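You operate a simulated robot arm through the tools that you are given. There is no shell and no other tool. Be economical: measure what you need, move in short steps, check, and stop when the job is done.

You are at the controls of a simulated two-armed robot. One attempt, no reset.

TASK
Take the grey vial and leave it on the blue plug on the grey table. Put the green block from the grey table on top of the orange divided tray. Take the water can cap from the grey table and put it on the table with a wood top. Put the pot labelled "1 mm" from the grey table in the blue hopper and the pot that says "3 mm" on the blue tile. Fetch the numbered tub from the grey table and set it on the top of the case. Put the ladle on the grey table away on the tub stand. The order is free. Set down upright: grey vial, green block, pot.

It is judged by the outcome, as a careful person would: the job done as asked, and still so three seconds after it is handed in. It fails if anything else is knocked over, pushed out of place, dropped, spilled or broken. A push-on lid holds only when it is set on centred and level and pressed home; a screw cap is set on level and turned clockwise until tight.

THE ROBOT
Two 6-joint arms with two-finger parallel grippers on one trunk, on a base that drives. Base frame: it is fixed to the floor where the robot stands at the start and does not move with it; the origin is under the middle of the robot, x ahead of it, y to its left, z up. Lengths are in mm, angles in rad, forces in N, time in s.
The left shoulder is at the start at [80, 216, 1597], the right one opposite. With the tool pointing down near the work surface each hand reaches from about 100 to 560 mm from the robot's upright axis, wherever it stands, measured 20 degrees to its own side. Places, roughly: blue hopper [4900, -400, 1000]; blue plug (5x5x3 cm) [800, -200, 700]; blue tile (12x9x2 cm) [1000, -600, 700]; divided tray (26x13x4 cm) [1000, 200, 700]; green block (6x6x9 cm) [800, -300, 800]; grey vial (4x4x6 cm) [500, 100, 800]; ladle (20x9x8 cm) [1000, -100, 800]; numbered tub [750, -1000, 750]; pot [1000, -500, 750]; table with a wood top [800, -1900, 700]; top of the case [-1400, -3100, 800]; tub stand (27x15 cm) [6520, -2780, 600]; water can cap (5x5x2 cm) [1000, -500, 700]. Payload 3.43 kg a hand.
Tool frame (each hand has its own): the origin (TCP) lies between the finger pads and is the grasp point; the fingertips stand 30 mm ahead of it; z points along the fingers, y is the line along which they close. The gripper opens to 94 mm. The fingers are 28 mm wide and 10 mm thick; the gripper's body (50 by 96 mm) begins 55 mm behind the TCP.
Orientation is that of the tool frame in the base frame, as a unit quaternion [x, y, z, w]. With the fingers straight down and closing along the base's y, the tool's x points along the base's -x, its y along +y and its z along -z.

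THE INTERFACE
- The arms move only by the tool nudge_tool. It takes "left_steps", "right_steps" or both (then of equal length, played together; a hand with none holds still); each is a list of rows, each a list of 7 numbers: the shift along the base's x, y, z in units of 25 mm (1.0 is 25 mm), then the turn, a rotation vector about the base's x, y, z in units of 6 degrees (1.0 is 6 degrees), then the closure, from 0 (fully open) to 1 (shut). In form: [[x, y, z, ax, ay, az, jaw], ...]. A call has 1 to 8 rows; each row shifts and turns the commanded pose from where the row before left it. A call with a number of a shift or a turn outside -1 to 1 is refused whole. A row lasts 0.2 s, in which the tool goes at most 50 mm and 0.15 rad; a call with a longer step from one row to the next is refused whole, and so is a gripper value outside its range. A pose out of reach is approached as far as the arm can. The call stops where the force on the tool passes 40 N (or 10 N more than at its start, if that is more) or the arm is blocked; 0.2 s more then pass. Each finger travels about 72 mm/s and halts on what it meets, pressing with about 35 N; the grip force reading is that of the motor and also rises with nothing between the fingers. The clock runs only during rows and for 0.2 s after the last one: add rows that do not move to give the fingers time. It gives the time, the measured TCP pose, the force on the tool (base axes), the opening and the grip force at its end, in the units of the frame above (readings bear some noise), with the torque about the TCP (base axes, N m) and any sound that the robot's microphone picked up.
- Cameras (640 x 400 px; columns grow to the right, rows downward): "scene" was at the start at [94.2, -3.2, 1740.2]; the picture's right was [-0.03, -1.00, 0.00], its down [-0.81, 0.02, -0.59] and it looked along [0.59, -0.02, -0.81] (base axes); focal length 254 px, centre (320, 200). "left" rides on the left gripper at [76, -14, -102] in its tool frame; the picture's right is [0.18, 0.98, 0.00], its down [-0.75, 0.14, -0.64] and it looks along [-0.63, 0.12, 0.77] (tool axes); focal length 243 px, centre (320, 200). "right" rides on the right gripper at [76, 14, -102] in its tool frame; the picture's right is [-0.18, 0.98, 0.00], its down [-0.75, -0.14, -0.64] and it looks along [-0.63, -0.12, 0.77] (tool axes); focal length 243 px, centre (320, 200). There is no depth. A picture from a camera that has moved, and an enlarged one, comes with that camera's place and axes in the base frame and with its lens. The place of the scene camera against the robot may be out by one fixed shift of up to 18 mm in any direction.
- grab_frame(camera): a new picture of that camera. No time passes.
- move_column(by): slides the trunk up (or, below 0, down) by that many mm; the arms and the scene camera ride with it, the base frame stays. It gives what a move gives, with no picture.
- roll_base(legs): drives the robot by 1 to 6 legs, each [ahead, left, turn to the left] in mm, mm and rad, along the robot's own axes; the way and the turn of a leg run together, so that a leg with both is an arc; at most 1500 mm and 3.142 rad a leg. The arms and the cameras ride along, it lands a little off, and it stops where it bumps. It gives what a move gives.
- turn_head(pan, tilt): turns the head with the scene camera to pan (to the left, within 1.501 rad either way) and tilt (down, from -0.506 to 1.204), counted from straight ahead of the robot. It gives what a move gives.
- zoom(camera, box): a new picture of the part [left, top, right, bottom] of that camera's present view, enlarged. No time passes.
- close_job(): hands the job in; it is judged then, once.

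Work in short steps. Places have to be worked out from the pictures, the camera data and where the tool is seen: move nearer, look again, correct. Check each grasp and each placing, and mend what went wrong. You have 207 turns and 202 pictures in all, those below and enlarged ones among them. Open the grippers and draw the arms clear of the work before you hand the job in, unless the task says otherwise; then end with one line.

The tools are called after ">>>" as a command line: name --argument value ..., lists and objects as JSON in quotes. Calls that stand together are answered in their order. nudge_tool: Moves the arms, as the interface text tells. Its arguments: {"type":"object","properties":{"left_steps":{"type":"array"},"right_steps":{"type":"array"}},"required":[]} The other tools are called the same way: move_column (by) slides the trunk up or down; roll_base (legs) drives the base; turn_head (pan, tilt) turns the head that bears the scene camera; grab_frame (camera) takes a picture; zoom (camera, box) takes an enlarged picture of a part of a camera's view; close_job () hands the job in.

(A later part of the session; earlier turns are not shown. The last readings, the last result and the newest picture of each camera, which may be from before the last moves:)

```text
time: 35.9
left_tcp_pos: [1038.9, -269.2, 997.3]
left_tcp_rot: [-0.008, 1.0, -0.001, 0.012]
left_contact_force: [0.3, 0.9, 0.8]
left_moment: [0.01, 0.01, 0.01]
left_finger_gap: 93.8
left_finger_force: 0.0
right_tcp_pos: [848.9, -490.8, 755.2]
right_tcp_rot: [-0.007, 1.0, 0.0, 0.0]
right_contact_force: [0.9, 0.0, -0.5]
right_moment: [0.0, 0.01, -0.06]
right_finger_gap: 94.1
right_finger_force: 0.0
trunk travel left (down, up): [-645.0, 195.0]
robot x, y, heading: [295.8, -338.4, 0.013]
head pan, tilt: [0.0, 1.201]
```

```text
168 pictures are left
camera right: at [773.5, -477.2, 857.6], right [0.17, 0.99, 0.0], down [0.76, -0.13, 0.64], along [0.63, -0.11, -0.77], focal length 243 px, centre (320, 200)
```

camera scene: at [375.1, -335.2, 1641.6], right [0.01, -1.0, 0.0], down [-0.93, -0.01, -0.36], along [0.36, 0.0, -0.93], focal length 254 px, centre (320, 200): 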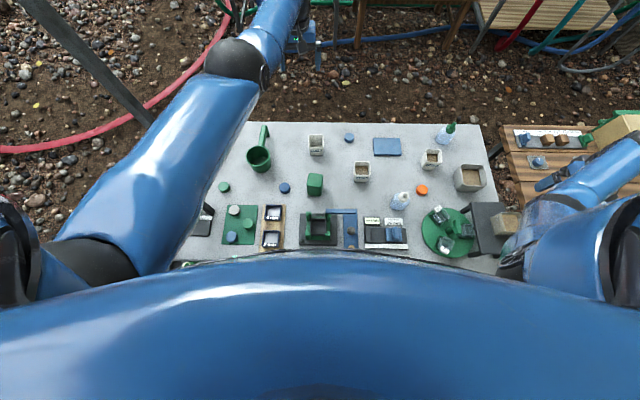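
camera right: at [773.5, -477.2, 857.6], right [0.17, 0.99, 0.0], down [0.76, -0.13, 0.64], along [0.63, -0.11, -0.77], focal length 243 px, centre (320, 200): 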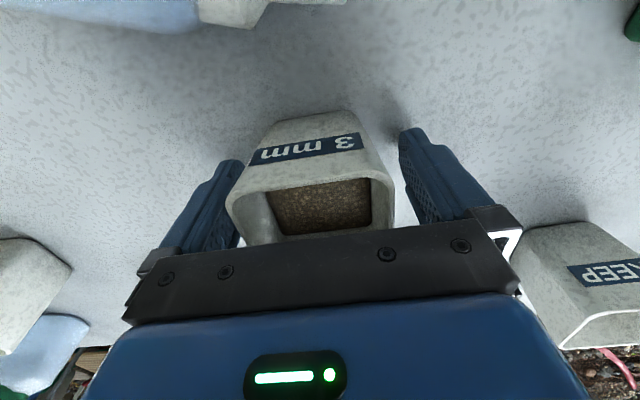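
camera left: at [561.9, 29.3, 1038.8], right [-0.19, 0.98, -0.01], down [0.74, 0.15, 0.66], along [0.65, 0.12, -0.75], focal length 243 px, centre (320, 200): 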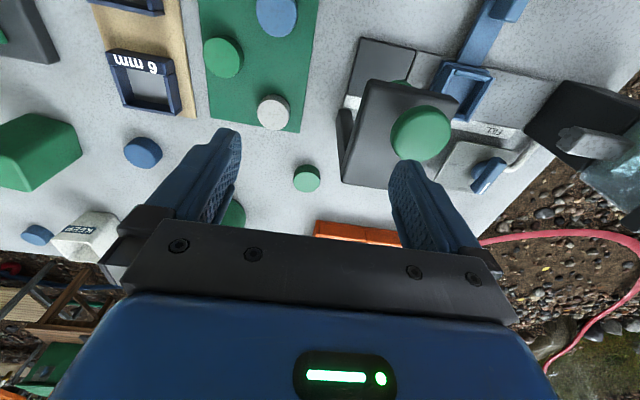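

Pot sits between the fingers, about 5 mm off to -y. I correct and close.

>>> nudge_tool --right_steps '[[0, -0.2, 0, 0, 0, 0, 0], [0, 0, 0, 0, 0, 0, 0.3], [0, 0, 0, 0, 0, 0, 0.6], [0, 0, 0, 0, 0, 0, 1], [0, 0, 0, 0, 0, 0, 1], [0, 0, 0.6, 0, 0, 0, 1], [0, 0, 1, 0, 0, 0, 1], [0, 0, 0, 0, 0, 0, 1]]'

>>> grab_frame --camera "right"

```text
time: 37.7
left_tcp_pos: [1039.6, -268.7, 996.9]
left_tcp_rot: [-0.008, 1.0, -0.002, 0.013]
left_contact_force: [0.4, 0.5, 0.6]
left_moment: [-0.02, -0.01, 0.03]
left_finger_gap: 94.0
left_finger_force: 0.0
right_tcp_pos: [848.3, -498.8, 794.5]
right_tcp_rot: [-0.007, 1.0, 0.0, 0.0]
right_contact_force: [0.0, 0.1, -0.3]
right_moment: [0.04, 0.0, -0.03]
right_finger_gap: 65.9
right_finger_force: 35.2
trunk travel left (down, up): [-645.0, 195.0]
robot x, y, heading: [299.0, -338.9, 0.012]
head pan, tilt: [0.0, 1.201]
```

```text
167 pictures are left
camera right: at [772.0, -484.5, 896.9], right [0.17, 0.99, 0.0], down [0.76, -0.13, 0.64], along [0.63, -0.11, -0.77], focal length 243 px, centre (320, 200)
```

right: 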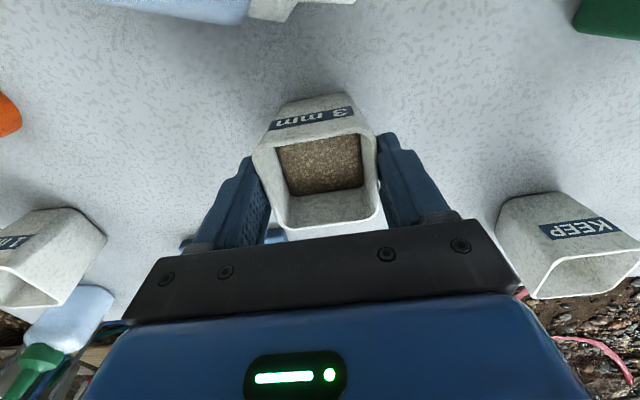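

The pot looks farther below the fingers than it should; I check from the scene camera whether it was lifted.

>>> zoom --camera "scene" --box '[280, 80, 440, 200]'

```text
3.33 times, centred on (360, 140) of scene
camera zoom: at [375.9, -338.7, 1541.5], right [0.01, -1.0, 0.0], down [-0.93, -0.01, -0.36], along [0.36, 0.01, -0.93], focal length 848 px, centre (187, 400)
```

zoom: 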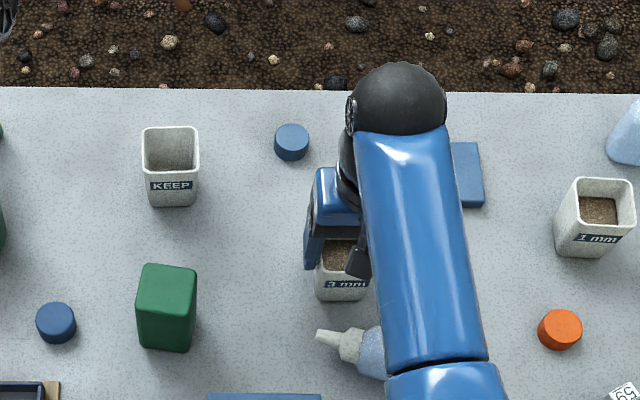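

It slipped; pot stayed upright. I open, go deeper (TCP z≈742) and grip longer before lifting slowly.

>>> nudge_tool --right_steps '[[0, 0, 0, 0, 0, 0, 0], [0, 0, 0, 0, 0, 0, 0], [0, 0, -1, 0, 0, 0, 0], [0, 0, -1, 0, 0, 0, 0], [0, 0, -0.1, 0, 0, 0, 0], [0, 0, 0, 0, 0, 0, 0.5], [0, 0, 0, 0, 0, 0, 1], [0, 0, 0, 0, 0, 0, 1]]'

>>> nudge_tool --right_steps '[[0, 0, 0, 0, 0, 0, 1], [0, 0, 0, 0, 0, 0, 1], [0, 0, 0.3, 0, 0, 0, 1], [0, 0, 0.3, 0, 0, 0, 1]]'

>>> grab_frame --camera "right"

```text
time: 38.8
left_tcp_pos: [1037.3, -268.6, 999.6]
left_tcp_rot: [-0.007, 1.0, -0.001, 0.014]
left_contact_force: [0.2, -0.3, -1.7]
left_moment: [0.01, -0.02, -0.02]
left_finger_gap: 94.2
left_finger_force: 0.0
right_tcp_pos: [844.6, -498.6, 749.2]
right_tcp_rot: [-0.007, 1.0, 0.0, -0.001]
right_contact_force: [-10.5, 0.9, 12.9]
right_moment: [-0.03, 0.12, 0.05]
right_finger_gap: 93.9
right_finger_force: 0.0
trunk travel left (down, up): [-645.0, 195.0]
robot x, y, heading: [295.6, -335.6, 0.015]
head pan, tilt: [0.0, 1.201]
stopped in row 5 (right hand): the force on the tool passed its limit at 47 N (the readings are from after the stop); the commanded pose is now the measured one
```

```text
time: 39.8
left_tcp_pos: [1038.1, -269.3, 998.0]
left_tcp_rot: [-0.008, 1.0, -0.001, 0.013]
left_contact_force: [0.0, 0.3, -1.0]
left_moment: [-0.03, 0.02, -0.03]
left_finger_gap: 94.0
left_finger_force: 0.1
right_tcp_pos: [847.4, -498.3, 763.5]
right_tcp_rot: [-0.008, 1.0, 0.0, -0.002]
right_contact_force: [-0.1, -1.5, -1.8]
right_moment: [-0.02, -0.04, -0.01]
right_finger_gap: 65.8
right_finger_force: 34.9
trunk travel left (down, up): [-645.0, 195.0]
robot x, y, heading: [295.7, -335.6, 0.016]
head pan, tilt: [0.0, 1.201]
```

```text
165 pictures are left
camera right: at [772.5, -484.4, 866.1], right [0.17, 0.99, 0.0], down [0.76, -0.13, 0.64], along [0.63, -0.11, -0.77], focal length 243 px, centre (320, 200)
```

right: 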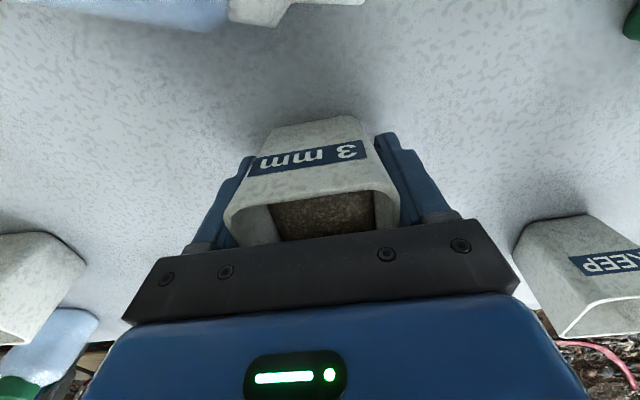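

The palm touched the rim at 749, so the pot is ~100 high. Now gripped deeper; lift a bit more and check.

>>> nudge_tool --right_steps '[[0, 0, 0.4, 0, 0, 0, 1], [0, 0, 0.4, 0, 0, 0, 1], [0, 0, 0.4, 0, 0, 0, 1], [0, 0, 0.4, 0, 0, 0, 1]]'

>>> grab_frame --camera "right"

```text
time: 40.8
left_tcp_pos: [1039.6, -269.0, 996.5]
left_tcp_rot: [-0.008, 1.0, -0.002, 0.013]
left_contact_force: [0.0, -0.2, 0.2]
left_moment: [0.04, 0.01, 0.01]
left_finger_gap: 94.0
left_finger_force: 0.1
right_tcp_pos: [849.3, -498.1, 802.3]
right_tcp_rot: [-0.007, 1.0, 0.0, -0.002]
right_contact_force: [-0.4, 0.0, -2.1]
right_moment: [-0.02, -0.04, 0.03]
right_finger_gap: 65.8
right_finger_force: 34.5
trunk travel left (down, up): [-645.0, 195.0]
robot x, y, heading: [298.4, -336.3, 0.015]
head pan, tilt: [0.0, 1.201]
```

```text
164 pictures are left
camera right: at [773.2, -483.8, 905.8], right [0.17, 0.99, 0.0], down [0.76, -0.13, 0.64], along [0.63, -0.11, -0.77], focal length 243 px, centre (320, 200)
```

right: 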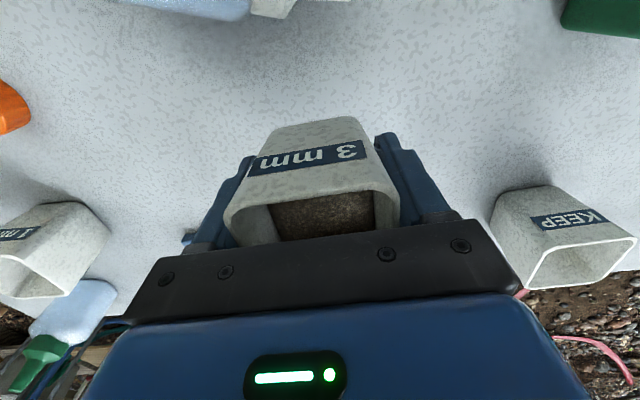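

The pot is held firmly. I raise it 100, lower the trunk 100 for reach, and look for the tile.

>>> nudge_tool --right_steps '[[0, 0, 1, 0, 0, 0, 1], [0, 0, 1, 0, 0, 0, 1], [0, 0, 1, 0, 0, 0, 1], [0, 0, 1, 0, 0, 0, 1]]'

>>> move_column --by -100

>>> grab_frame --camera "scene"

```text
time: 41.8
left_tcp_pos: [1039.2, -269.9, 996.8]
left_tcp_rot: [-0.008, 1.0, -0.001, 0.012]
left_contact_force: [-0.2, -0.8, 0.1]
left_moment: [-0.02, 0.0, -0.01]
left_finger_gap: 94.3
left_finger_force: 0.0
right_tcp_pos: [852.3, -497.0, 887.1]
right_tcp_rot: [-0.006, 1.0, 0.0, -0.001]
right_contact_force: [0.5, 0.4, -1.9]
right_moment: [0.02, -0.01, 0.0]
right_finger_gap: 65.7
right_finger_force: 35.4
right hand out of reach, approached as far as the arm can: row 4
trunk travel left (down, up): [-645.0, 195.0]
robot x, y, heading: [297.0, -339.1, 0.014]
head pan, tilt: [0.0, 1.201]
```

```text
time: 43.1
left_tcp_pos: [1039.6, -269.9, 897.3]
left_tcp_rot: [-0.007, 1.0, -0.001, 0.013]
left_contact_force: [0.7, -0.4, -0.9]
left_moment: [-0.01, 0.04, 0.03]
left_finger_gap: 94.2
left_finger_force: 0.0
right_tcp_pos: [852.0, -497.4, 787.2]
right_tcp_rot: [-0.007, 1.0, 0.0, -0.001]
right_contact_force: [-0.8, 1.0, -2.0]
right_moment: [0.04, 0.0, -0.03]
right_finger_gap: 65.7
right_finger_force: 35.7
trunk travel left (down, up): [-545.0, 295.0]
robot x, y, heading: [297.4, -336.4, 0.016]
head pan, tilt: [0.0, 1.201]
```

```text
163 pictures are left
camera scene: at [375.3, -338.7, 1441.6], right [0.01, -1.0, 0.0], down [-0.93, -0.01, -0.36], along [0.36, 0.01, -0.93], focal length 254 px, centre (320, 200)
```

scene: 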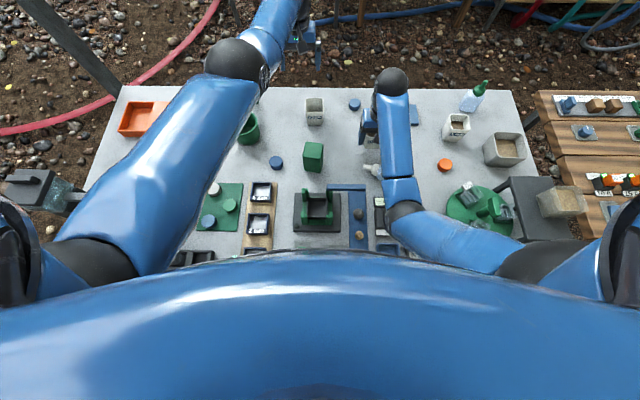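

I carry the pot toward the tile and look.

>>> nudge_tool --right_steps '[[0, 0, 1, 0, 0, 0, 1], [0.8, -1, 0, 0, 0, 0, 1], [0.8, -1, 0, 0, 0, 0, 1], [0.8, -1, 0, 0, 0, 0, 1], [0.8, -1, 0, 0, 0, 0, 1], [0.8, -0.8, 0, 0, 0, 0, 1], [0, 0, 0, 0, 0, 0, 1]]'

>>> grab_frame --camera "right"

>>> zoom --camera "scene" --box '[340, 60, 540, 190]'

```text
time: 44.7
left_tcp_pos: [1037.3, -269.1, 898.7]
left_tcp_rot: [-0.009, 1.0, -0.002, 0.014]
left_contact_force: [0.5, -0.5, 1.2]
left_moment: [0.02, 0.04, -0.02]
left_finger_gap: 93.8
left_finger_force: 0.1
right_tcp_pos: [960.5, -616.4, 794.5]
right_tcp_rot: [-0.007, 1.0, 0.0, -0.001]
right_contact_force: [0.0, 0.2, -1.5]
right_moment: [-0.03, -0.01, 0.0]
right_finger_gap: 65.7
right_finger_force: 35.0
right hand out of reach, approached as far as the arm can: row 1
trunk travel left (down, up): [-545.0, 295.0]
robot x, y, heading: [296.0, -337.9, 0.019]
head pan, tilt: [0.0, 1.201]
```

```text
162 pictures are left
camera right: at [886.0, -603.0, 897.2], right [0.17, 0.99, 0.0], down [0.76, -0.13, 0.64], along [0.63, -0.11, -0.77], focal length 243 px, centre (320, 200)
```

right: 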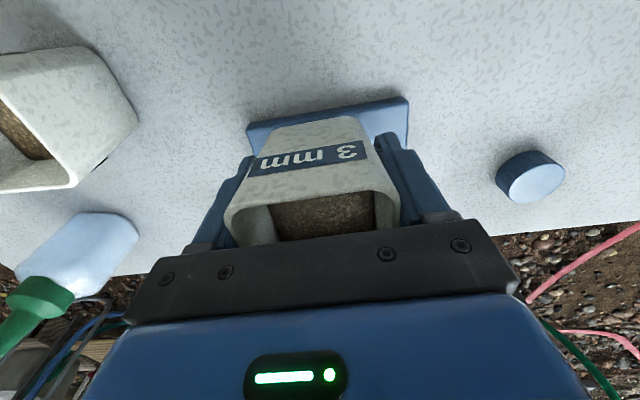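

```text
3.08 times, centred on (440, 125) of scene
camera zoom: at [375.4, -338.4, 1441.5], right [0.01, -1.0, 0.0], down [-0.93, -0.01, -0.36], along [0.36, 0.01, -0.93], focal length 783 px, centre (-49, 431)
```

zoom: 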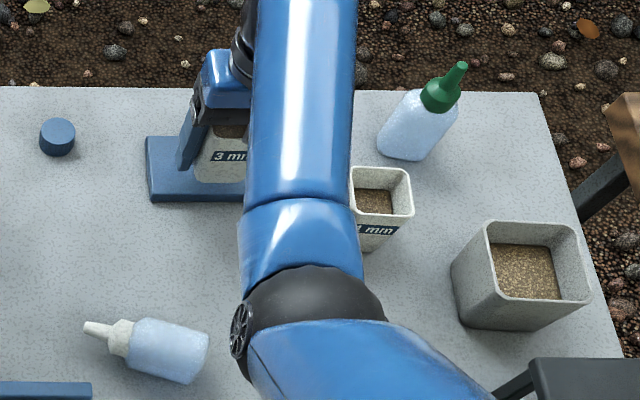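

The tile is centred about [994,-612]. I also see the white-nozzle bottle has tipped over (my finger caught it earlier); I will stand it up again after this. Now I set the pot on the tile gently.

>>> nudge_tool --right_steps '[[0.7, 0.1, 0, 0, 0, 0, 1], [0.7, 0.1, 0, 0, 0, 0, 1], [0, 0, -0.4, 0, 0, 0, 1], [0, 0, -0.3, 0, 0, 0, 1], [0, 0, -0.2, 0, 0, 0, 1]]'

>>> grab_frame --camera "right"

```text
time: 45.9
left_tcp_pos: [1039.1, -269.9, 897.0]
left_tcp_rot: [-0.008, 1.0, -0.002, 0.012]
left_contact_force: [0.1, 0.2, -0.1]
left_moment: [0.01, 0.01, -0.01]
left_finger_gap: 94.0
left_finger_force: 0.0
right_tcp_pos: [994.8, -612.2, 772.4]
right_tcp_rot: [-0.007, 1.0, 0.0, 0.0]
right_contact_force: [0.1, 0.0, -2.4]
right_moment: [-0.01, 0.05, 0.02]
right_finger_gap: 66.1
right_finger_force: 35.2
trunk travel left (down, up): [-545.0, 295.0]
robot x, y, heading: [299.9, -338.3, 0.013]
head pan, tilt: [0.0, 1.201]
```

```text
160 pictures are left
camera right: at [919.5, -598.2, 874.1], right [0.17, 0.99, 0.0], down [0.76, -0.13, 0.64], along [0.63, -0.11, -0.77], focal length 243 px, centre (320, 200)
```

right: 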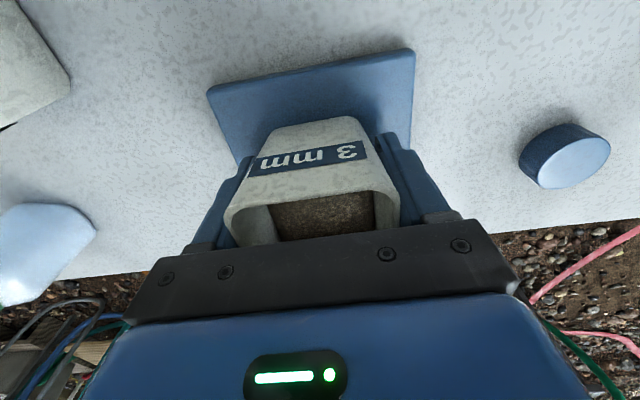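

Above the tile with contact near. I lower in small steps until the force rises.

>>> nudge_tool --right_steps '[[0, 0, -0.15, 0, 0, 0, 1], [0, 0, -0.1, 0, 0, 0, 1], [0, 0, -0.1, 0, 0, 0, 1], [0, 0, -0.1, 0, 0, 0, 1]]'

```text
time: 46.9
left_tcp_pos: [1038.7, -269.5, 897.1]
left_tcp_rot: [-0.007, 1.0, -0.001, 0.014]
left_contact_force: [0.6, -0.4, -0.2]
left_moment: [-0.01, -0.02, 0.0]
left_finger_gap: 94.2
left_finger_force: 0.2
right_tcp_pos: [995.8, -609.9, 763.2]
right_tcp_rot: [-0.007, 1.0, -0.001, 0.002]
right_contact_force: [-1.1, -1.2, 10.0]
right_moment: [0.04, 0.3, 0.07]
right_finger_gap: 66.1
right_finger_force: 35.2
trunk travel left (down, up): [-545.0, 295.0]
robot x, y, heading: [296.2, -341.6, 0.015]
head pan, tilt: [0.0, 1.201]
```

Contact at 10 N: the pot rests on the tile. I open and lift straight up.

>>> nudge_tool --right_steps '[[0, 0, 0, 0, 0, 0, 0.2], [0, 0, 0, 0, 0, 0, 0], [0, 0, 0, 0, 0, 0, 0], [0, 0, 1, 0, 0, 0, 0], [0, 0, 1, 0, 0, 0, 0], [0, 0, 1, 0, 0, 0, 0], [0, 0, 1, 0, 0, 0, 0]]'

>>> grab_frame --camera "right"

```text
time: 48.5
left_tcp_pos: [1038.4, -270.7, 897.5]
left_tcp_rot: [-0.008, 1.0, -0.001, 0.013]
left_contact_force: [-0.2, 0.0, 0.3]
left_moment: [0.02, 0.0, 0.01]
left_finger_gap: 94.0
left_finger_force: 0.0
right_tcp_pos: [995.3, -611.8, 861.6]
right_tcp_rot: [-0.006, 1.0, 0.001, -0.001]
right_contact_force: [-0.3, -0.3, 0.2]
right_moment: [0.01, 0.0, -0.01]
right_finger_gap: 94.1
right_finger_force: 0.0
trunk travel left (down, up): [-545.0, 295.0]
robot x, y, heading: [297.3, -338.5, 0.011]
head pan, tilt: [0.0, 1.201]
```

```text
159 pictures are left
camera right: at [919.3, -598.4, 963.1], right [0.17, 0.99, 0.0], down [0.76, -0.13, 0.64], along [0.63, -0.11, -0.77], focal length 243 px, centre (320, 200)
```

right: 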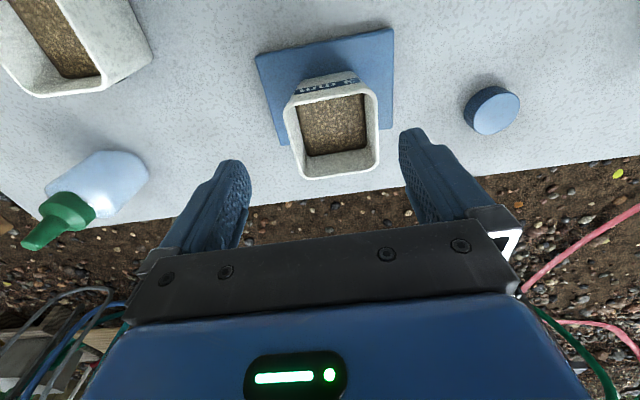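

The 3 mm pot stands on the tile. Now I mend the tipped bottle: raise the trunk for clearance, move back and yaw the right hand so it closes along x.

>>> move_column --by 150

>>> nudge_tool --right_steps '[[-1, 0, 0, 0, 0, -1, 0], [-1, 0, 0, 0, 0, -1, 0], [-1, 0, 0, 0, 0, -1, 0], [-1, 0, 0, 0, 0, -1, 0], [-1, 0, 0, 0, 0, -1, 0], [-1, 0, 0, 0, 0, -1, 0], [-1, 0, -1, 0, 0, -1, 0], [-1, 0, -1, 0, 0, -1, 0]]'

>>> nudge_tool --right_steps '[[-0.8, 0, -1, 0, 0, -1, 0], [0, 0, -1, 0, 0, -1, 0], [0, 0, 0, 0, 0, -1, 0], [0, 0, 0, 0, 0, -1, 0], [0, 0, 0, 0, 0, -1, 0], [0, 0, 0, 0, 0, -1, 0], [0, 0, 0, 0, 0, -1, 0]]'

>>> grab_frame --camera "right"

>>> grab_frame --camera "scene"

```text
time: 50.3
left_tcp_pos: [1039.6, -269.1, 1047.0]
left_tcp_rot: [-0.008, 1.0, -0.002, 0.014]
left_contact_force: [-0.1, -1.8, -0.9]
left_moment: [-0.03, 0.01, -0.02]
left_finger_gap: 94.1
left_finger_force: 0.1
right_tcp_pos: [995.7, -611.6, 1009.5]
right_tcp_rot: [-0.007, 1.0, -0.001, 0.0]
right_contact_force: [0.7, 0.1, 0.0]
right_moment: [0.01, -0.01, 0.02]
right_finger_gap: 94.1
right_finger_force: 0.0
trunk travel left (down, up): [-695.0, 145.0]
robot x, y, heading: [300.3, -340.7, 0.012]
head pan, tilt: [0.0, 1.201]
```

```text
time: 52.1
left_tcp_pos: [1037.9, -268.2, 1049.2]
left_tcp_rot: [-0.008, 1.0, -0.002, 0.015]
left_contact_force: [-0.2, -1.1, -0.4]
left_moment: [0.0, -0.03, -0.01]
left_finger_gap: 94.2
left_finger_force: 0.1
right_tcp_pos: [836.9, -619.2, 911.1]
right_tcp_rot: [0.401, 0.916, 0.002, 0.0]
right_contact_force: [-0.1, 0.2, 0.2]
right_moment: [-0.02, -0.02, -0.03]
right_finger_gap: 94.0
right_finger_force: 0.1
right hand out of reach, approached as far as the arm can: row 3, 4, 5, 6
trunk travel left (down, up): [-695.0, 145.0]
robot x, y, heading: [297.9, -339.2, 0.015]
head pan, tilt: [0.0, 1.201]
```

```text
time: 53.7
left_tcp_pos: [1038.3, -269.6, 1046.8]
left_tcp_rot: [-0.008, 1.0, -0.002, 0.013]
left_contact_force: [-0.8, 0.0, 0.6]
left_moment: [0.01, 0.0, 0.02]
left_finger_gap: 94.2
left_finger_force: 0.1
right_tcp_pos: [816.7, -615.4, 859.1]
right_tcp_rot: [0.703, 0.712, 0.0, 0.001]
right_contact_force: [0.1, 0.5, 0.4]
right_moment: [0.0, -0.03, 0.02]
right_finger_gap: 93.9
right_finger_force: 0.0
trunk travel left (down, up): [-695.0, 145.0]
robot x, y, heading: [299.3, -337.6, 0.015]
head pan, tilt: [0.0, 1.201]
```

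```text
158 pictures are left
camera right: at [830.3, -540.1, 961.8], right [0.99, -0.17, 0.0], down [-0.13, -0.76, 0.64], along [-0.11, -0.63, -0.77], focal length 243 px, centre (320, 200)
```

right: 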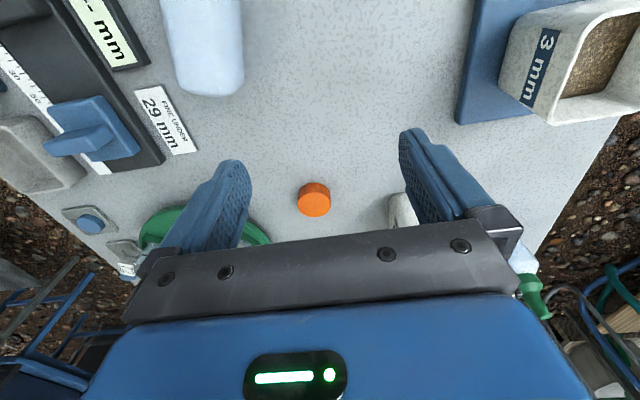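

```text
157 pictures are left
camera scene: at [375.2, -338.6, 1591.5], right [0.01, -1.0, 0.0], down [-0.93, -0.01, -0.36], along [0.36, 0.01, -0.93], focal length 254 px, centre (320, 200)
```

scene: 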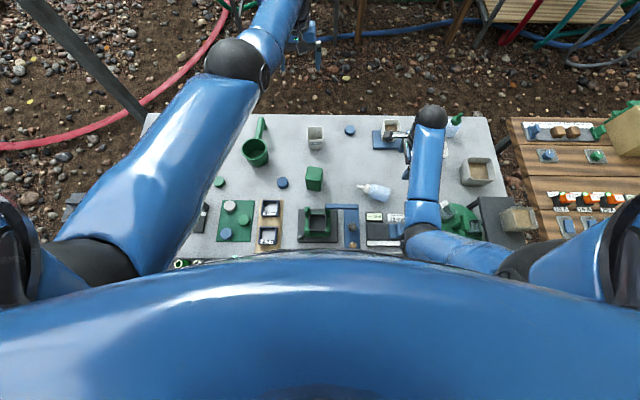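

>>> zoom --camera "scene" --box '[330, 160, 430, 230]'

```text
5.71 times, centred on (380, 195) of scene
camera zoom: at [375.2, -338.6, 1591.5], right [0.01, -1.0, 0.0], down [-0.93, -0.01, -0.36], along [0.36, 0.01, -0.93], focal length 1454 px, centre (-23, 229)
```

zoom: 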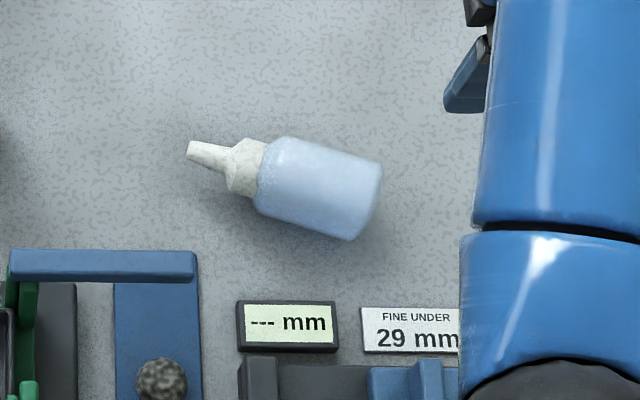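

The bottle lies with its axis ~17° off y. I move over it and align the closing direction across it.

>>> nudge_tool --right_steps '[[-0.5, 0.6, -0.2, 0, 0, -1, 0], [-0.5, 0.6, -0.2, 0, 0, -1, 0], [-0.5, 0.6, -0.2, 0, 0, -1, 0], [-0.5, 0.4, 0, 0, 0, 0, 0], [-0.5, 0.2, 0, 0, 0, 0, 0], [0, 0, 0, 0, 0, 0, 0]]'

>>> grab_frame --camera "right"

```text
time: 55.1
left_tcp_pos: [1039.3, -268.6, 1047.8]
left_tcp_rot: [-0.007, 1.0, -0.002, 0.013]
left_contact_force: [-0.4, 0.4, 0.2]
left_moment: [-0.01, -0.01, 0.02]
left_finger_gap: 94.0
left_finger_force: 0.1
right_tcp_pos: [753.3, -557.4, 843.1]
right_tcp_rot: [0.805, 0.594, 0.0, 0.0]
right_contact_force: [0.6, -0.3, 0.4]
right_moment: [-0.01, -0.03, -0.01]
right_finger_gap: 94.2
right_finger_force: 0.1
trunk travel left (down, up): [-695.0, 145.0]
robot x, y, heading: [298.6, -336.2, 0.011]
head pan, tilt: [0.0, 1.201]
```

```text
155 pictures are left
camera right: at [790.5, -488.0, 945.1], right [0.88, -0.47, 0.0], down [-0.36, -0.68, 0.64], along [-0.3, -0.57, -0.77], focal length 243 px, centre (320, 200)
```

right: 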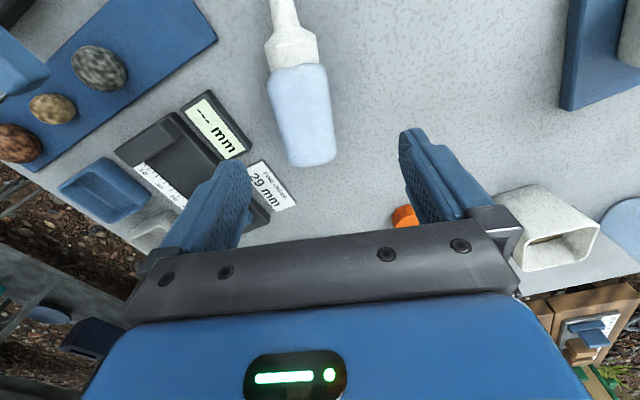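

I shift over the grip point and pre-tilt the tool -30° about the closing axis, so the later stand-up turn ends at about 60°.

>>> nudge_tool --right_steps '[[-0.1, 0.15, 0, -0.956, 0.294, 0, 0], [-0.1, 0.15, 0, -0.956, 0.294, 0, 0], [-0.1, 0.15, 0, -0.956, 0.294, 0, 0], [-0.1, 0.15, 0, -0.956, 0.294, 0, 0], [-0.05, 0.12, 0, -0.956, 0.294, 0, 0], [0, 0, -1, 0, 0, 0, 0], [0, 0, -1, 0, 0, 0, 0], [0, 0, 0, 0, 0, 0, 0]]'

>>> grab_frame --camera "right"

>>> zoom --camera "scene" --box '[320, 140, 460, 240]'

```text
time: 56.9
left_tcp_pos: [1038.7, -267.8, 1046.8]
left_tcp_rot: [-0.008, 1.0, -0.002, 0.013]
left_contact_force: [0.3, -0.6, -0.2]
left_moment: [-0.01, -0.02, 0.0]
left_finger_gap: 94.0
left_finger_force: 0.0
right_tcp_pos: [743.8, -539.3, 794.0]
right_tcp_rot: [0.778, 0.573, -0.209, 0.154]
right_contact_force: [0.4, -0.2, 0.6]
right_moment: [0.0, -0.02, 0.02]
right_finger_gap: 93.8
right_finger_force: 0.1
trunk travel left (down, up): [-695.0, 145.0]
robot x, y, heading: [297.1, -335.6, 0.012]
head pan, tilt: [0.0, 1.201]
```

```text
154 pictures are left
camera right: at [791.4, -430.3, 844.0], right [0.89, -0.44, 0.09], down [-0.23, -0.28, 0.93], along [-0.39, -0.85, -0.35], focal length 243 px, centre (320, 200)
```

right: 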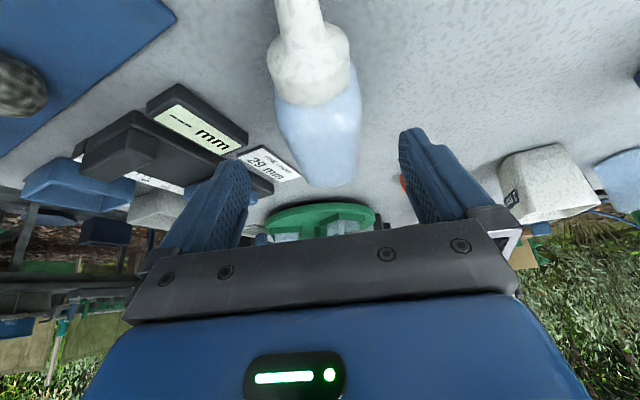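

```text
4.00 times, centred on (390, 190) of scene
camera zoom: at [375.2, -338.3, 1591.6], right [0.01, -1.0, 0.0], down [-0.93, -0.01, -0.36], along [0.36, 0.0, -0.93], focal length 1018 px, centre (40, 240)
```

zoom: 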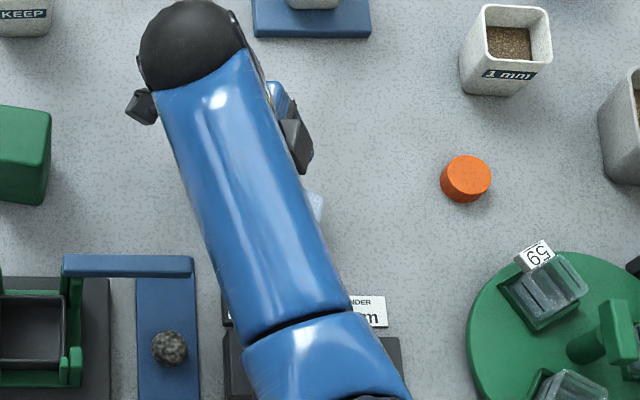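

Well aligned. I descend to z≈738 and close on the bottle.

>>> nudge_tool --right_steps '[[0, 0, -1, 0, 0, 0, 0], [0, 0, -0.8, 0, 0, 0, 0], [0, 0, -0.4, 0, 0, 0, 0], [0, 0, 0, 0, 0, 0, 0.5], [0, 0, 0, 0, 0, 0, 1], [0, 0, 0, 0, 0, 0, 1], [0, 0, 0, 0, 0, 0, 1]]'

>>> grab_frame --camera "right"

```text
time: 57.5
left_tcp_pos: [1038.8, -269.4, 1049.2]
left_tcp_rot: [-0.007, 1.0, -0.002, 0.014]
left_contact_force: [0.3, 0.6, -0.2]
left_moment: [0.0, -0.02, -0.01]
left_finger_gap: 93.8
left_finger_force: 0.1
right_tcp_pos: [742.2, -538.7, 754.0]
right_tcp_rot: [0.776, 0.573, -0.21, 0.156]
right_contact_force: [-2.1, 2.0, 5.2]
right_moment: [-0.08, -0.24, 0.13]
right_finger_gap: 93.8
right_finger_force: 0.1
trunk travel left (down, up): [-695.0, 145.0]
robot x, y, heading: [298.6, -337.2, 0.013]
head pan, tilt: [0.0, 1.201]
stopped in row 3 (right hand): the force on the tool passed its limit at 55 N (the readings are from after the stop); the commanded pose is now the measured one
```

```text
152 pictures are left
camera right: at [790.2, -429.8, 802.4], right [0.89, -0.44, 0.09], down [-0.23, -0.27, 0.93], along [-0.39, -0.86, -0.34], focal length 243 px, centre (320, 200)
```

right: 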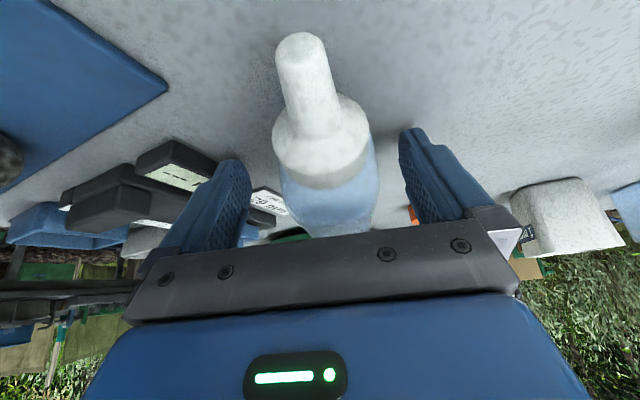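

A fingertip probably touched the display beside it. I raise slightly, narrow the gap to ~66 mm, and descend again.

>>> nudge_tool --right_steps '[[0, 0, 0.6, 0, 0, 0, 0.3], [0.1, 0, 0, 0, 0, 0, 0.3], [0, 0, 0, 0, 0, 0, 0.3], [0, 0, -0.6, 0, 0, 0, 0.3], [0, 0, -0.4, 0, 0, 0, 0.3], [0, 0, -0.2, 0, 0, 0, 0.3]]'

>>> grab_frame --camera "right"

```text
time: 58.7
left_tcp_pos: [1036.3, -269.2, 1048.4]
left_tcp_rot: [-0.008, 1.0, -0.001, 0.014]
left_contact_force: [0.1, 0.6, -0.1]
left_moment: [0.01, -0.02, 0.03]
left_finger_gap: 93.7
left_finger_force: 0.0
right_tcp_pos: [744.8, -539.9, 752.8]
right_tcp_rot: [0.776, 0.573, -0.213, 0.157]
right_contact_force: [-5.1, 1.0, 10.5]
right_moment: [-0.12, -0.33, 0.18]
right_finger_gap: 66.8
right_finger_force: 0.8
trunk travel left (down, up): [-695.0, 145.0]
robot x, y, heading: [301.1, -338.5, 0.009]
head pan, tilt: [0.0, 1.201]
stopped in row 5 (right hand): the force on the tool passed its limit at 48 N (the readings are from after the stop); the commanded pose is now the measured one
```

```text
151 pictures are left
camera right: at [793.6, -430.4, 801.8], right [0.89, -0.44, 0.09], down [-0.23, -0.26, 0.94], along [-0.39, -0.86, -0.34], focal length 243 px, centre (320, 200)
```

right: 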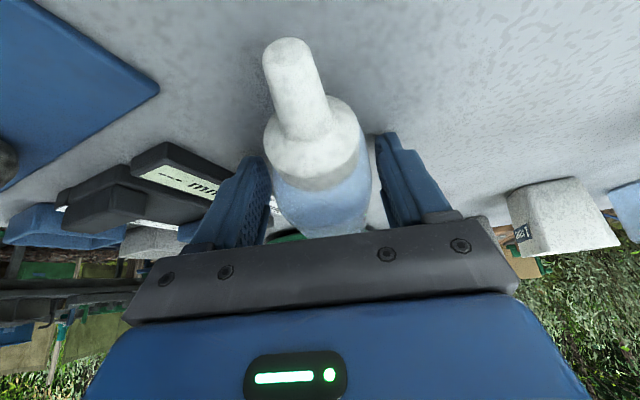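

Force analysis and the earlier stop at 749 tell me the table top is at z≈719, so the fingertips are at the table and the grip height is already right. I back off 2 mm and close.

>>> nudge_tool --right_steps '[[0, 0, 0.12, 0, 0, 0, 0.3], [0, 0, 0, 0, 0, 0, 0.6], [0, 0, 0, 0, 0, 0, 1], [0, 0, 0, 0, 0, 0, 1], [0, 0, 0, 0, 0, 0, 1], [0, 0, 1, 0, 0, 0, 1], [0, 0, 1, 0, 0, 0, 1], [0, 0, 0, 0, 0, 0, 1]]'

>>> grab_frame --camera "right"

```text
time: 60.5
left_tcp_pos: [1039.3, -269.5, 1047.5]
left_tcp_rot: [-0.008, 1.0, -0.002, 0.013]
left_contact_force: [0.1, -0.2, -0.6]
left_moment: [0.02, -0.04, 0.02]
left_finger_gap: 94.2
left_finger_force: 0.0
right_tcp_pos: [746.8, -538.7, 803.9]
right_tcp_rot: [0.777, 0.572, -0.213, 0.155]
right_contact_force: [0.0, 0.1, -0.6]
right_moment: [-0.01, -0.04, 0.01]
right_finger_gap: 47.8
right_finger_force: 34.9
trunk travel left (down, up): [-695.0, 145.0]
robot x, y, heading: [295.5, -336.2, 0.017]
head pan, tilt: [0.0, 1.201]
```

```text
150 pictures are left
camera right: at [795.1, -430.2, 852.9], right [0.89, -0.44, 0.09], down [-0.23, -0.27, 0.94], along [-0.39, -0.86, -0.34], focal length 243 px, centre (320, 200)
```

right: 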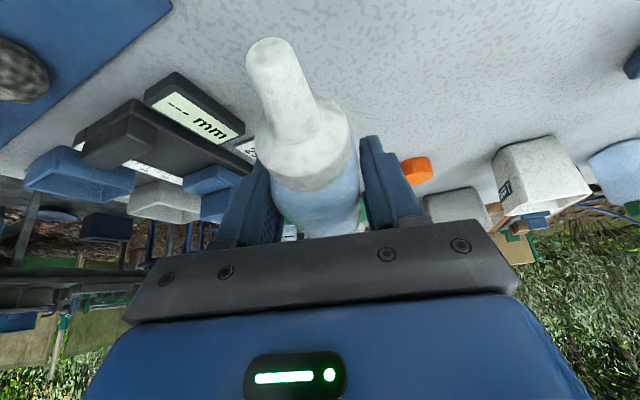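

Bottle is held. I rotate it upright: first 48°.

>>> nudge_tool --right_steps '[[0, 0, 0.3, 0.956, -0.294, 0, 1], [0, 0, 0.3, 0.956, -0.294, 0, 1], [0, 0, 0.3, 0.956, -0.294, 0, 1], [0, 0, 0.3, 0.956, -0.294, 0, 1], [0, 0, 0, 0.956, -0.294, 0, 1], [0, 0, 0, 0.956, -0.294, 0, 1], [0, 0, 0, 0.956, -0.294, 0, 1], [0, 0, 0, 0.956, -0.294, 0, 1]]'

>>> nudge_tool --right_steps '[[0, 0, 0, 0.956, -0.294, 0, 1], [0, 0, 0, 0.956, -0.294, 0, 1], [0, 0, 0, 0.956, -0.294, 0, 1], [0, 0, 0, 0.956, -0.294, 0, 1], [0, 0, 0, 0.956, -0.294, 0, 1], [0, 0, 0, 0.956, -0.294, 0, 1], [0, 0, 0, 0.956, -0.294, 0, 1]]'

>>> grab_frame --camera "right"

>>> zoom --camera "scene" --box '[320, 140, 460, 240]'

```text
time: 62.3
left_tcp_pos: [1038.2, -269.9, 1046.9]
left_tcp_rot: [-0.008, 1.0, -0.002, 0.013]
left_contact_force: [-0.9, -0.2, 0.5]
left_moment: [-0.01, -0.03, 0.03]
left_finger_gap: 94.0
left_finger_force: 0.1
right_tcp_pos: [746.0, -539.6, 834.7]
right_tcp_rot: [0.795, 0.587, 0.121, -0.092]
right_contact_force: [0.1, 0.0, 0.1]
right_moment: [-0.01, 0.01, 0.02]
right_finger_gap: 47.8
right_finger_force: 34.9
trunk travel left (down, up): [-695.0, 145.0]
robot x, y, heading: [296.5, -337.7, 0.014]
head pan, tilt: [0.0, 1.201]
```

```text
time: 63.9
left_tcp_pos: [1039.6, -269.8, 1047.3]
left_tcp_rot: [-0.008, 1.0, -0.002, 0.013]
left_contact_force: [-0.1, 0.3, 0.0]
left_moment: [-0.01, -0.01, 0.01]
left_finger_gap: 94.1
left_finger_force: 0.0
right_tcp_pos: [748.0, -540.6, 835.6]
right_tcp_rot: [0.698, 0.516, 0.398, -0.297]
right_contact_force: [0.6, -0.2, 0.9]
right_moment: [0.01, -0.03, 0.0]
right_finger_gap: 47.7
right_finger_force: 35.0
trunk travel left (down, up): [-695.0, 145.0]
robot x, y, heading: [294.2, -338.5, 0.014]
head pan, tilt: [0.0, 1.201]
```

```text
149 pictures are left
camera right: at [746.3, -591.8, 952.3], right [0.91, -0.38, -0.16], down [-0.41, -0.85, -0.32], along [-0.02, 0.36, -0.93], focal length 243 px, centre (320, 200)
```

right: 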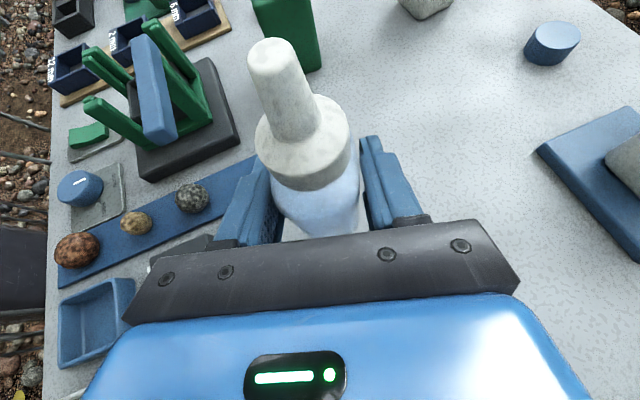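

```text
4.00 times, centred on (390, 190) of scene
camera zoom: at [375.6, -339.1, 1591.5], right [0.01, -1.0, 0.0], down [-0.93, -0.01, -0.36], along [0.36, 0.01, -0.93], focal length 1018 px, centre (40, 240)
```

zoom: 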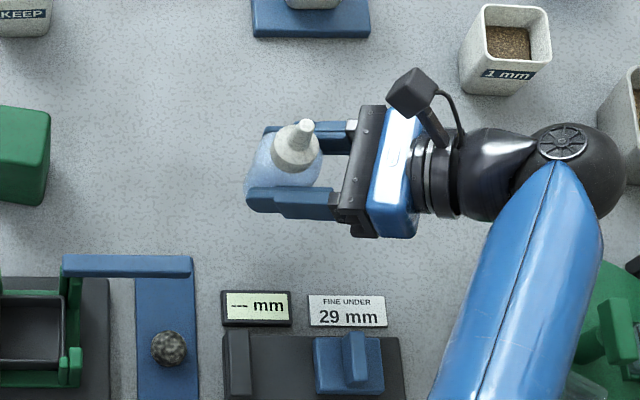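

Bottle is nearly upright. I bring it back over its old spot (~[720,-640]) while yawing the hand so that the wrist comes from the robot's side.

>>> nudge_tool --right_steps '[[-0.14, -0.5, 0, 0, 0, -1, 1], [-0.14, -0.5, 0, 0, 0, -1, 1], [-0.14, -0.5, 0, 0, 0, -1, 1], [-0.14, -0.5, 0, 0, 0, -1, 1], [-0.14, -0.5, 0, 0, 0, -1, 1], [-0.14, -0.5, 0, 0, 0, -1, 1], [-0.14, -0.5, 0, 0, 0, -1, 1], [-0.14, -0.5, 0, 0, 0, -1, 1]]'

>>> grab_frame --camera "right"

>>> grab_frame --camera "scene"

```text
time: 65.7
left_tcp_pos: [1037.8, -269.8, 1047.9]
left_tcp_rot: [-0.008, 1.0, -0.002, 0.013]
left_contact_force: [-0.2, 0.7, 0.0]
left_moment: [0.0, 0.01, -0.01]
left_finger_gap: 94.1
left_finger_force: 0.0
right_tcp_pos: [731.3, -644.8, 845.1]
right_tcp_rot: [0.843, 0.199, 0.49, -0.102]
right_contact_force: [0.1, -0.2, -0.4]
right_moment: [0.0, 0.01, 0.01]
right_finger_gap: 47.8
right_finger_force: 34.8
trunk travel left (down, up): [-695.0, 145.0]
robot x, y, heading: [299.7, -340.2, 0.017]
head pan, tilt: [0.0, 1.201]
```

```text
147 pictures are left
camera right: at [690.1, -677.9, 962.3], right [0.35, -0.93, -0.14], down [-0.9, -0.29, -0.34], along [0.27, 0.24, -0.93], focal length 243 px, centre (320, 200)
```

right: 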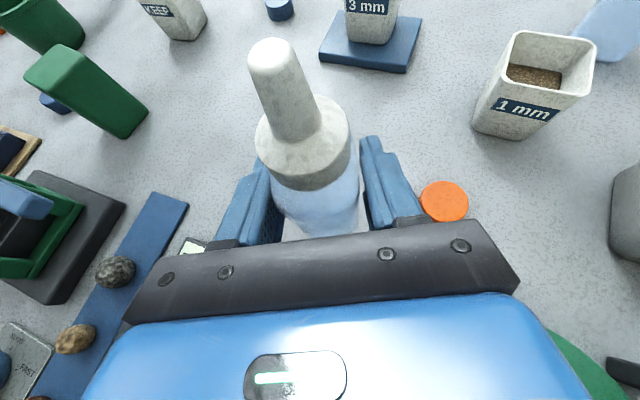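

```text
146 pictures are left
camera scene: at [375.3, -338.9, 1592.6], right [0.01, -1.0, 0.0], down [-0.93, -0.01, -0.36], along [0.36, 0.01, -0.93], focal length 254 px, centre (320, 200)
```

scene: 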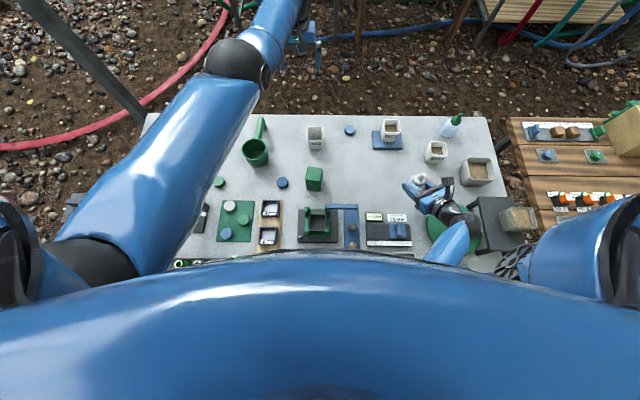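

Clear around. I lower toward the table, then in fine steps until contact.

>>> nudge_tool --right_steps '[[-0.3, 0.2, -0.8, 0, 0, 0, 1], [0, 0, -0.8, 0, 0, 0, 1], [0, 0, -0.5, 0, 0, 0, 1], [0, 0, -0.3, 0, 0, 0, 1]]'

>>> grab_frame --camera "scene"

>>> grab_frame --camera "right"

```text
time: 66.7
left_tcp_pos: [1038.7, -269.5, 1047.5]
left_tcp_rot: [-0.008, 1.0, -0.002, 0.013]
left_contact_force: [-0.5, 0.4, 0.2]
left_moment: [0.04, 0.0, 0.05]
left_finger_gap: 94.2
left_finger_force: 0.0
right_tcp_pos: [715.4, -641.3, 779.8]
right_tcp_rot: [0.847, 0.189, 0.487, -0.104]
right_contact_force: [-0.3, -0.5, -1.1]
right_moment: [-0.03, 0.01, 0.01]
right_finger_gap: 47.9
right_finger_force: 35.3
trunk travel left (down, up): [-695.0, 145.0]
robot x, y, heading: [298.0, -340.3, 0.011]
head pan, tilt: [0.0, 1.201]
```

```text
145 pictures are left
camera scene: at [375.1, -338.7, 1592.3], right [0.01, -1.0, 0.0], down [-0.93, -0.01, -0.36], along [0.36, 0.0, -0.93], focal length 254 px, centre (320, 200)
```

scene: 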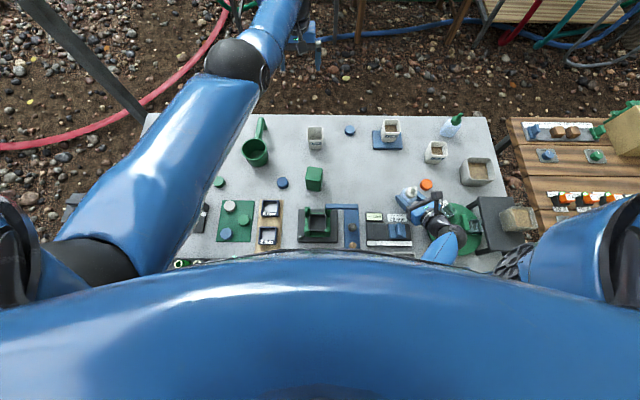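

```text
144 pictures are left
camera right: at [675.4, -673.4, 896.2], right [0.33, -0.93, -0.15], down [-0.91, -0.27, -0.33], along [0.26, 0.25, -0.93], focal length 243 px, centre (320, 200)
```

right: 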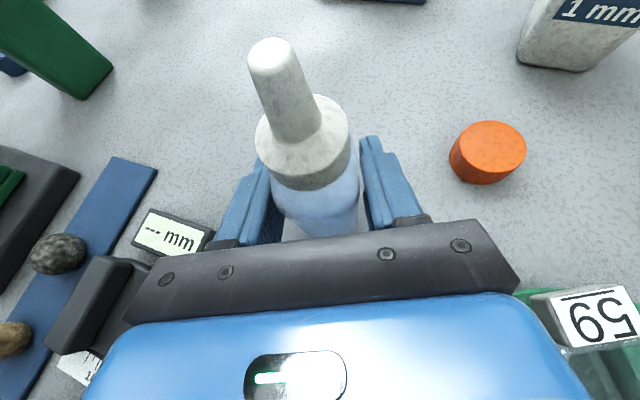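

>>> nudge_tool --right_steps '[[0, 0, -0.15, 0, 0, 0, 1], [0, 0, -0.12, 0, 0, 0, 1], [0, 0, -0.12, 0, 0, 0, 1], [0, 0, -0.1, 0, 0, 0, 1]]'

```text
time: 67.7
left_tcp_pos: [1037.9, -269.8, 1049.2]
left_tcp_rot: [-0.007, 1.0, -0.002, 0.012]
left_contact_force: [-0.1, 0.6, 0.4]
left_moment: [-0.03, -0.01, -0.01]
left_finger_gap: 94.0
left_finger_force: 0.1
right_tcp_pos: [709.6, -634.1, 763.6]
right_tcp_rot: [0.847, 0.187, 0.485, -0.109]
right_contact_force: [2.4, -2.0, 15.5]
right_moment: [-0.21, 0.09, 0.0]
right_finger_gap: 47.8
right_finger_force: 35.1
trunk travel left (down, up): [-695.0, 145.0]
robot x, y, heading: [300.8, -341.9, 0.013]
head pan, tilt: [0.0, 1.201]
```

Contact: bottle rests on the table. I open slowly and back off along the tool axis (back and up).

>>> nudge_tool --right_steps '[[0, 0, 0, 0, 0, 0, 0.45], [0, 0, 0, 0, 0, 0, 0.3], [0, 0, 0, 0, 0, 0, 0.1], [-0.6, -0.25, 0.5, 0, 0, 0, 0.1], [-0.6, -0.25, 0.6, 0, 0, 0, 0.1]]'

>>> grab_frame --camera "right"

>>> zoom --camera "scene" --box '[360, 140, 500, 240]'

```text
time: 69.1
left_tcp_pos: [1039.8, -269.6, 1043.6]
left_tcp_rot: [-0.008, 1.0, -0.001, 0.012]
left_contact_force: [0.1, 0.1, -0.5]
left_moment: [-0.01, 0.0, 0.0]
left_finger_gap: 94.0
left_finger_force: 0.0
right_tcp_pos: [712.6, -645.7, 799.7]
right_tcp_rot: [0.833, 0.235, 0.49, -0.11]
right_contact_force: [0.0, 0.1, 0.4]
right_moment: [0.04, -0.05, 0.02]
right_finger_gap: 84.5
right_finger_force: 0.0
trunk travel left (down, up): [-695.0, 145.0]
robot x, y, heading: [299.2, -338.0, 0.008]
head pan, tilt: [0.0, 1.201]
stopped in row 5 (right hand): the arm was blocked; the commanded pose is now the measured one
```

```text
143 pictures are left
camera right: at [672.6, -677.8, 917.5], right [0.42, -0.9, -0.11], down [-0.87, -0.36, -0.34], along [0.27, 0.24, -0.93], focal length 243 px, centre (320, 200)
```

right: 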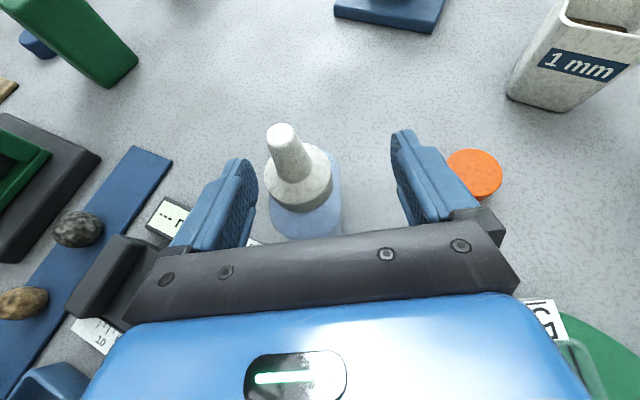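

```text
4.00 times, centred on (430, 190) of scene
camera zoom: at [375.7, -339.0, 1587.9], right [0.01, -1.0, 0.0], down [-0.93, -0.01, -0.36], along [0.36, 0.01, -0.93], focal length 1018 px, centre (-120, 240)
```

zoom: 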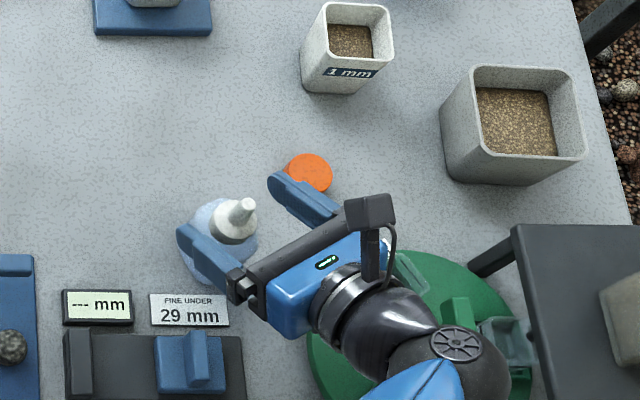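

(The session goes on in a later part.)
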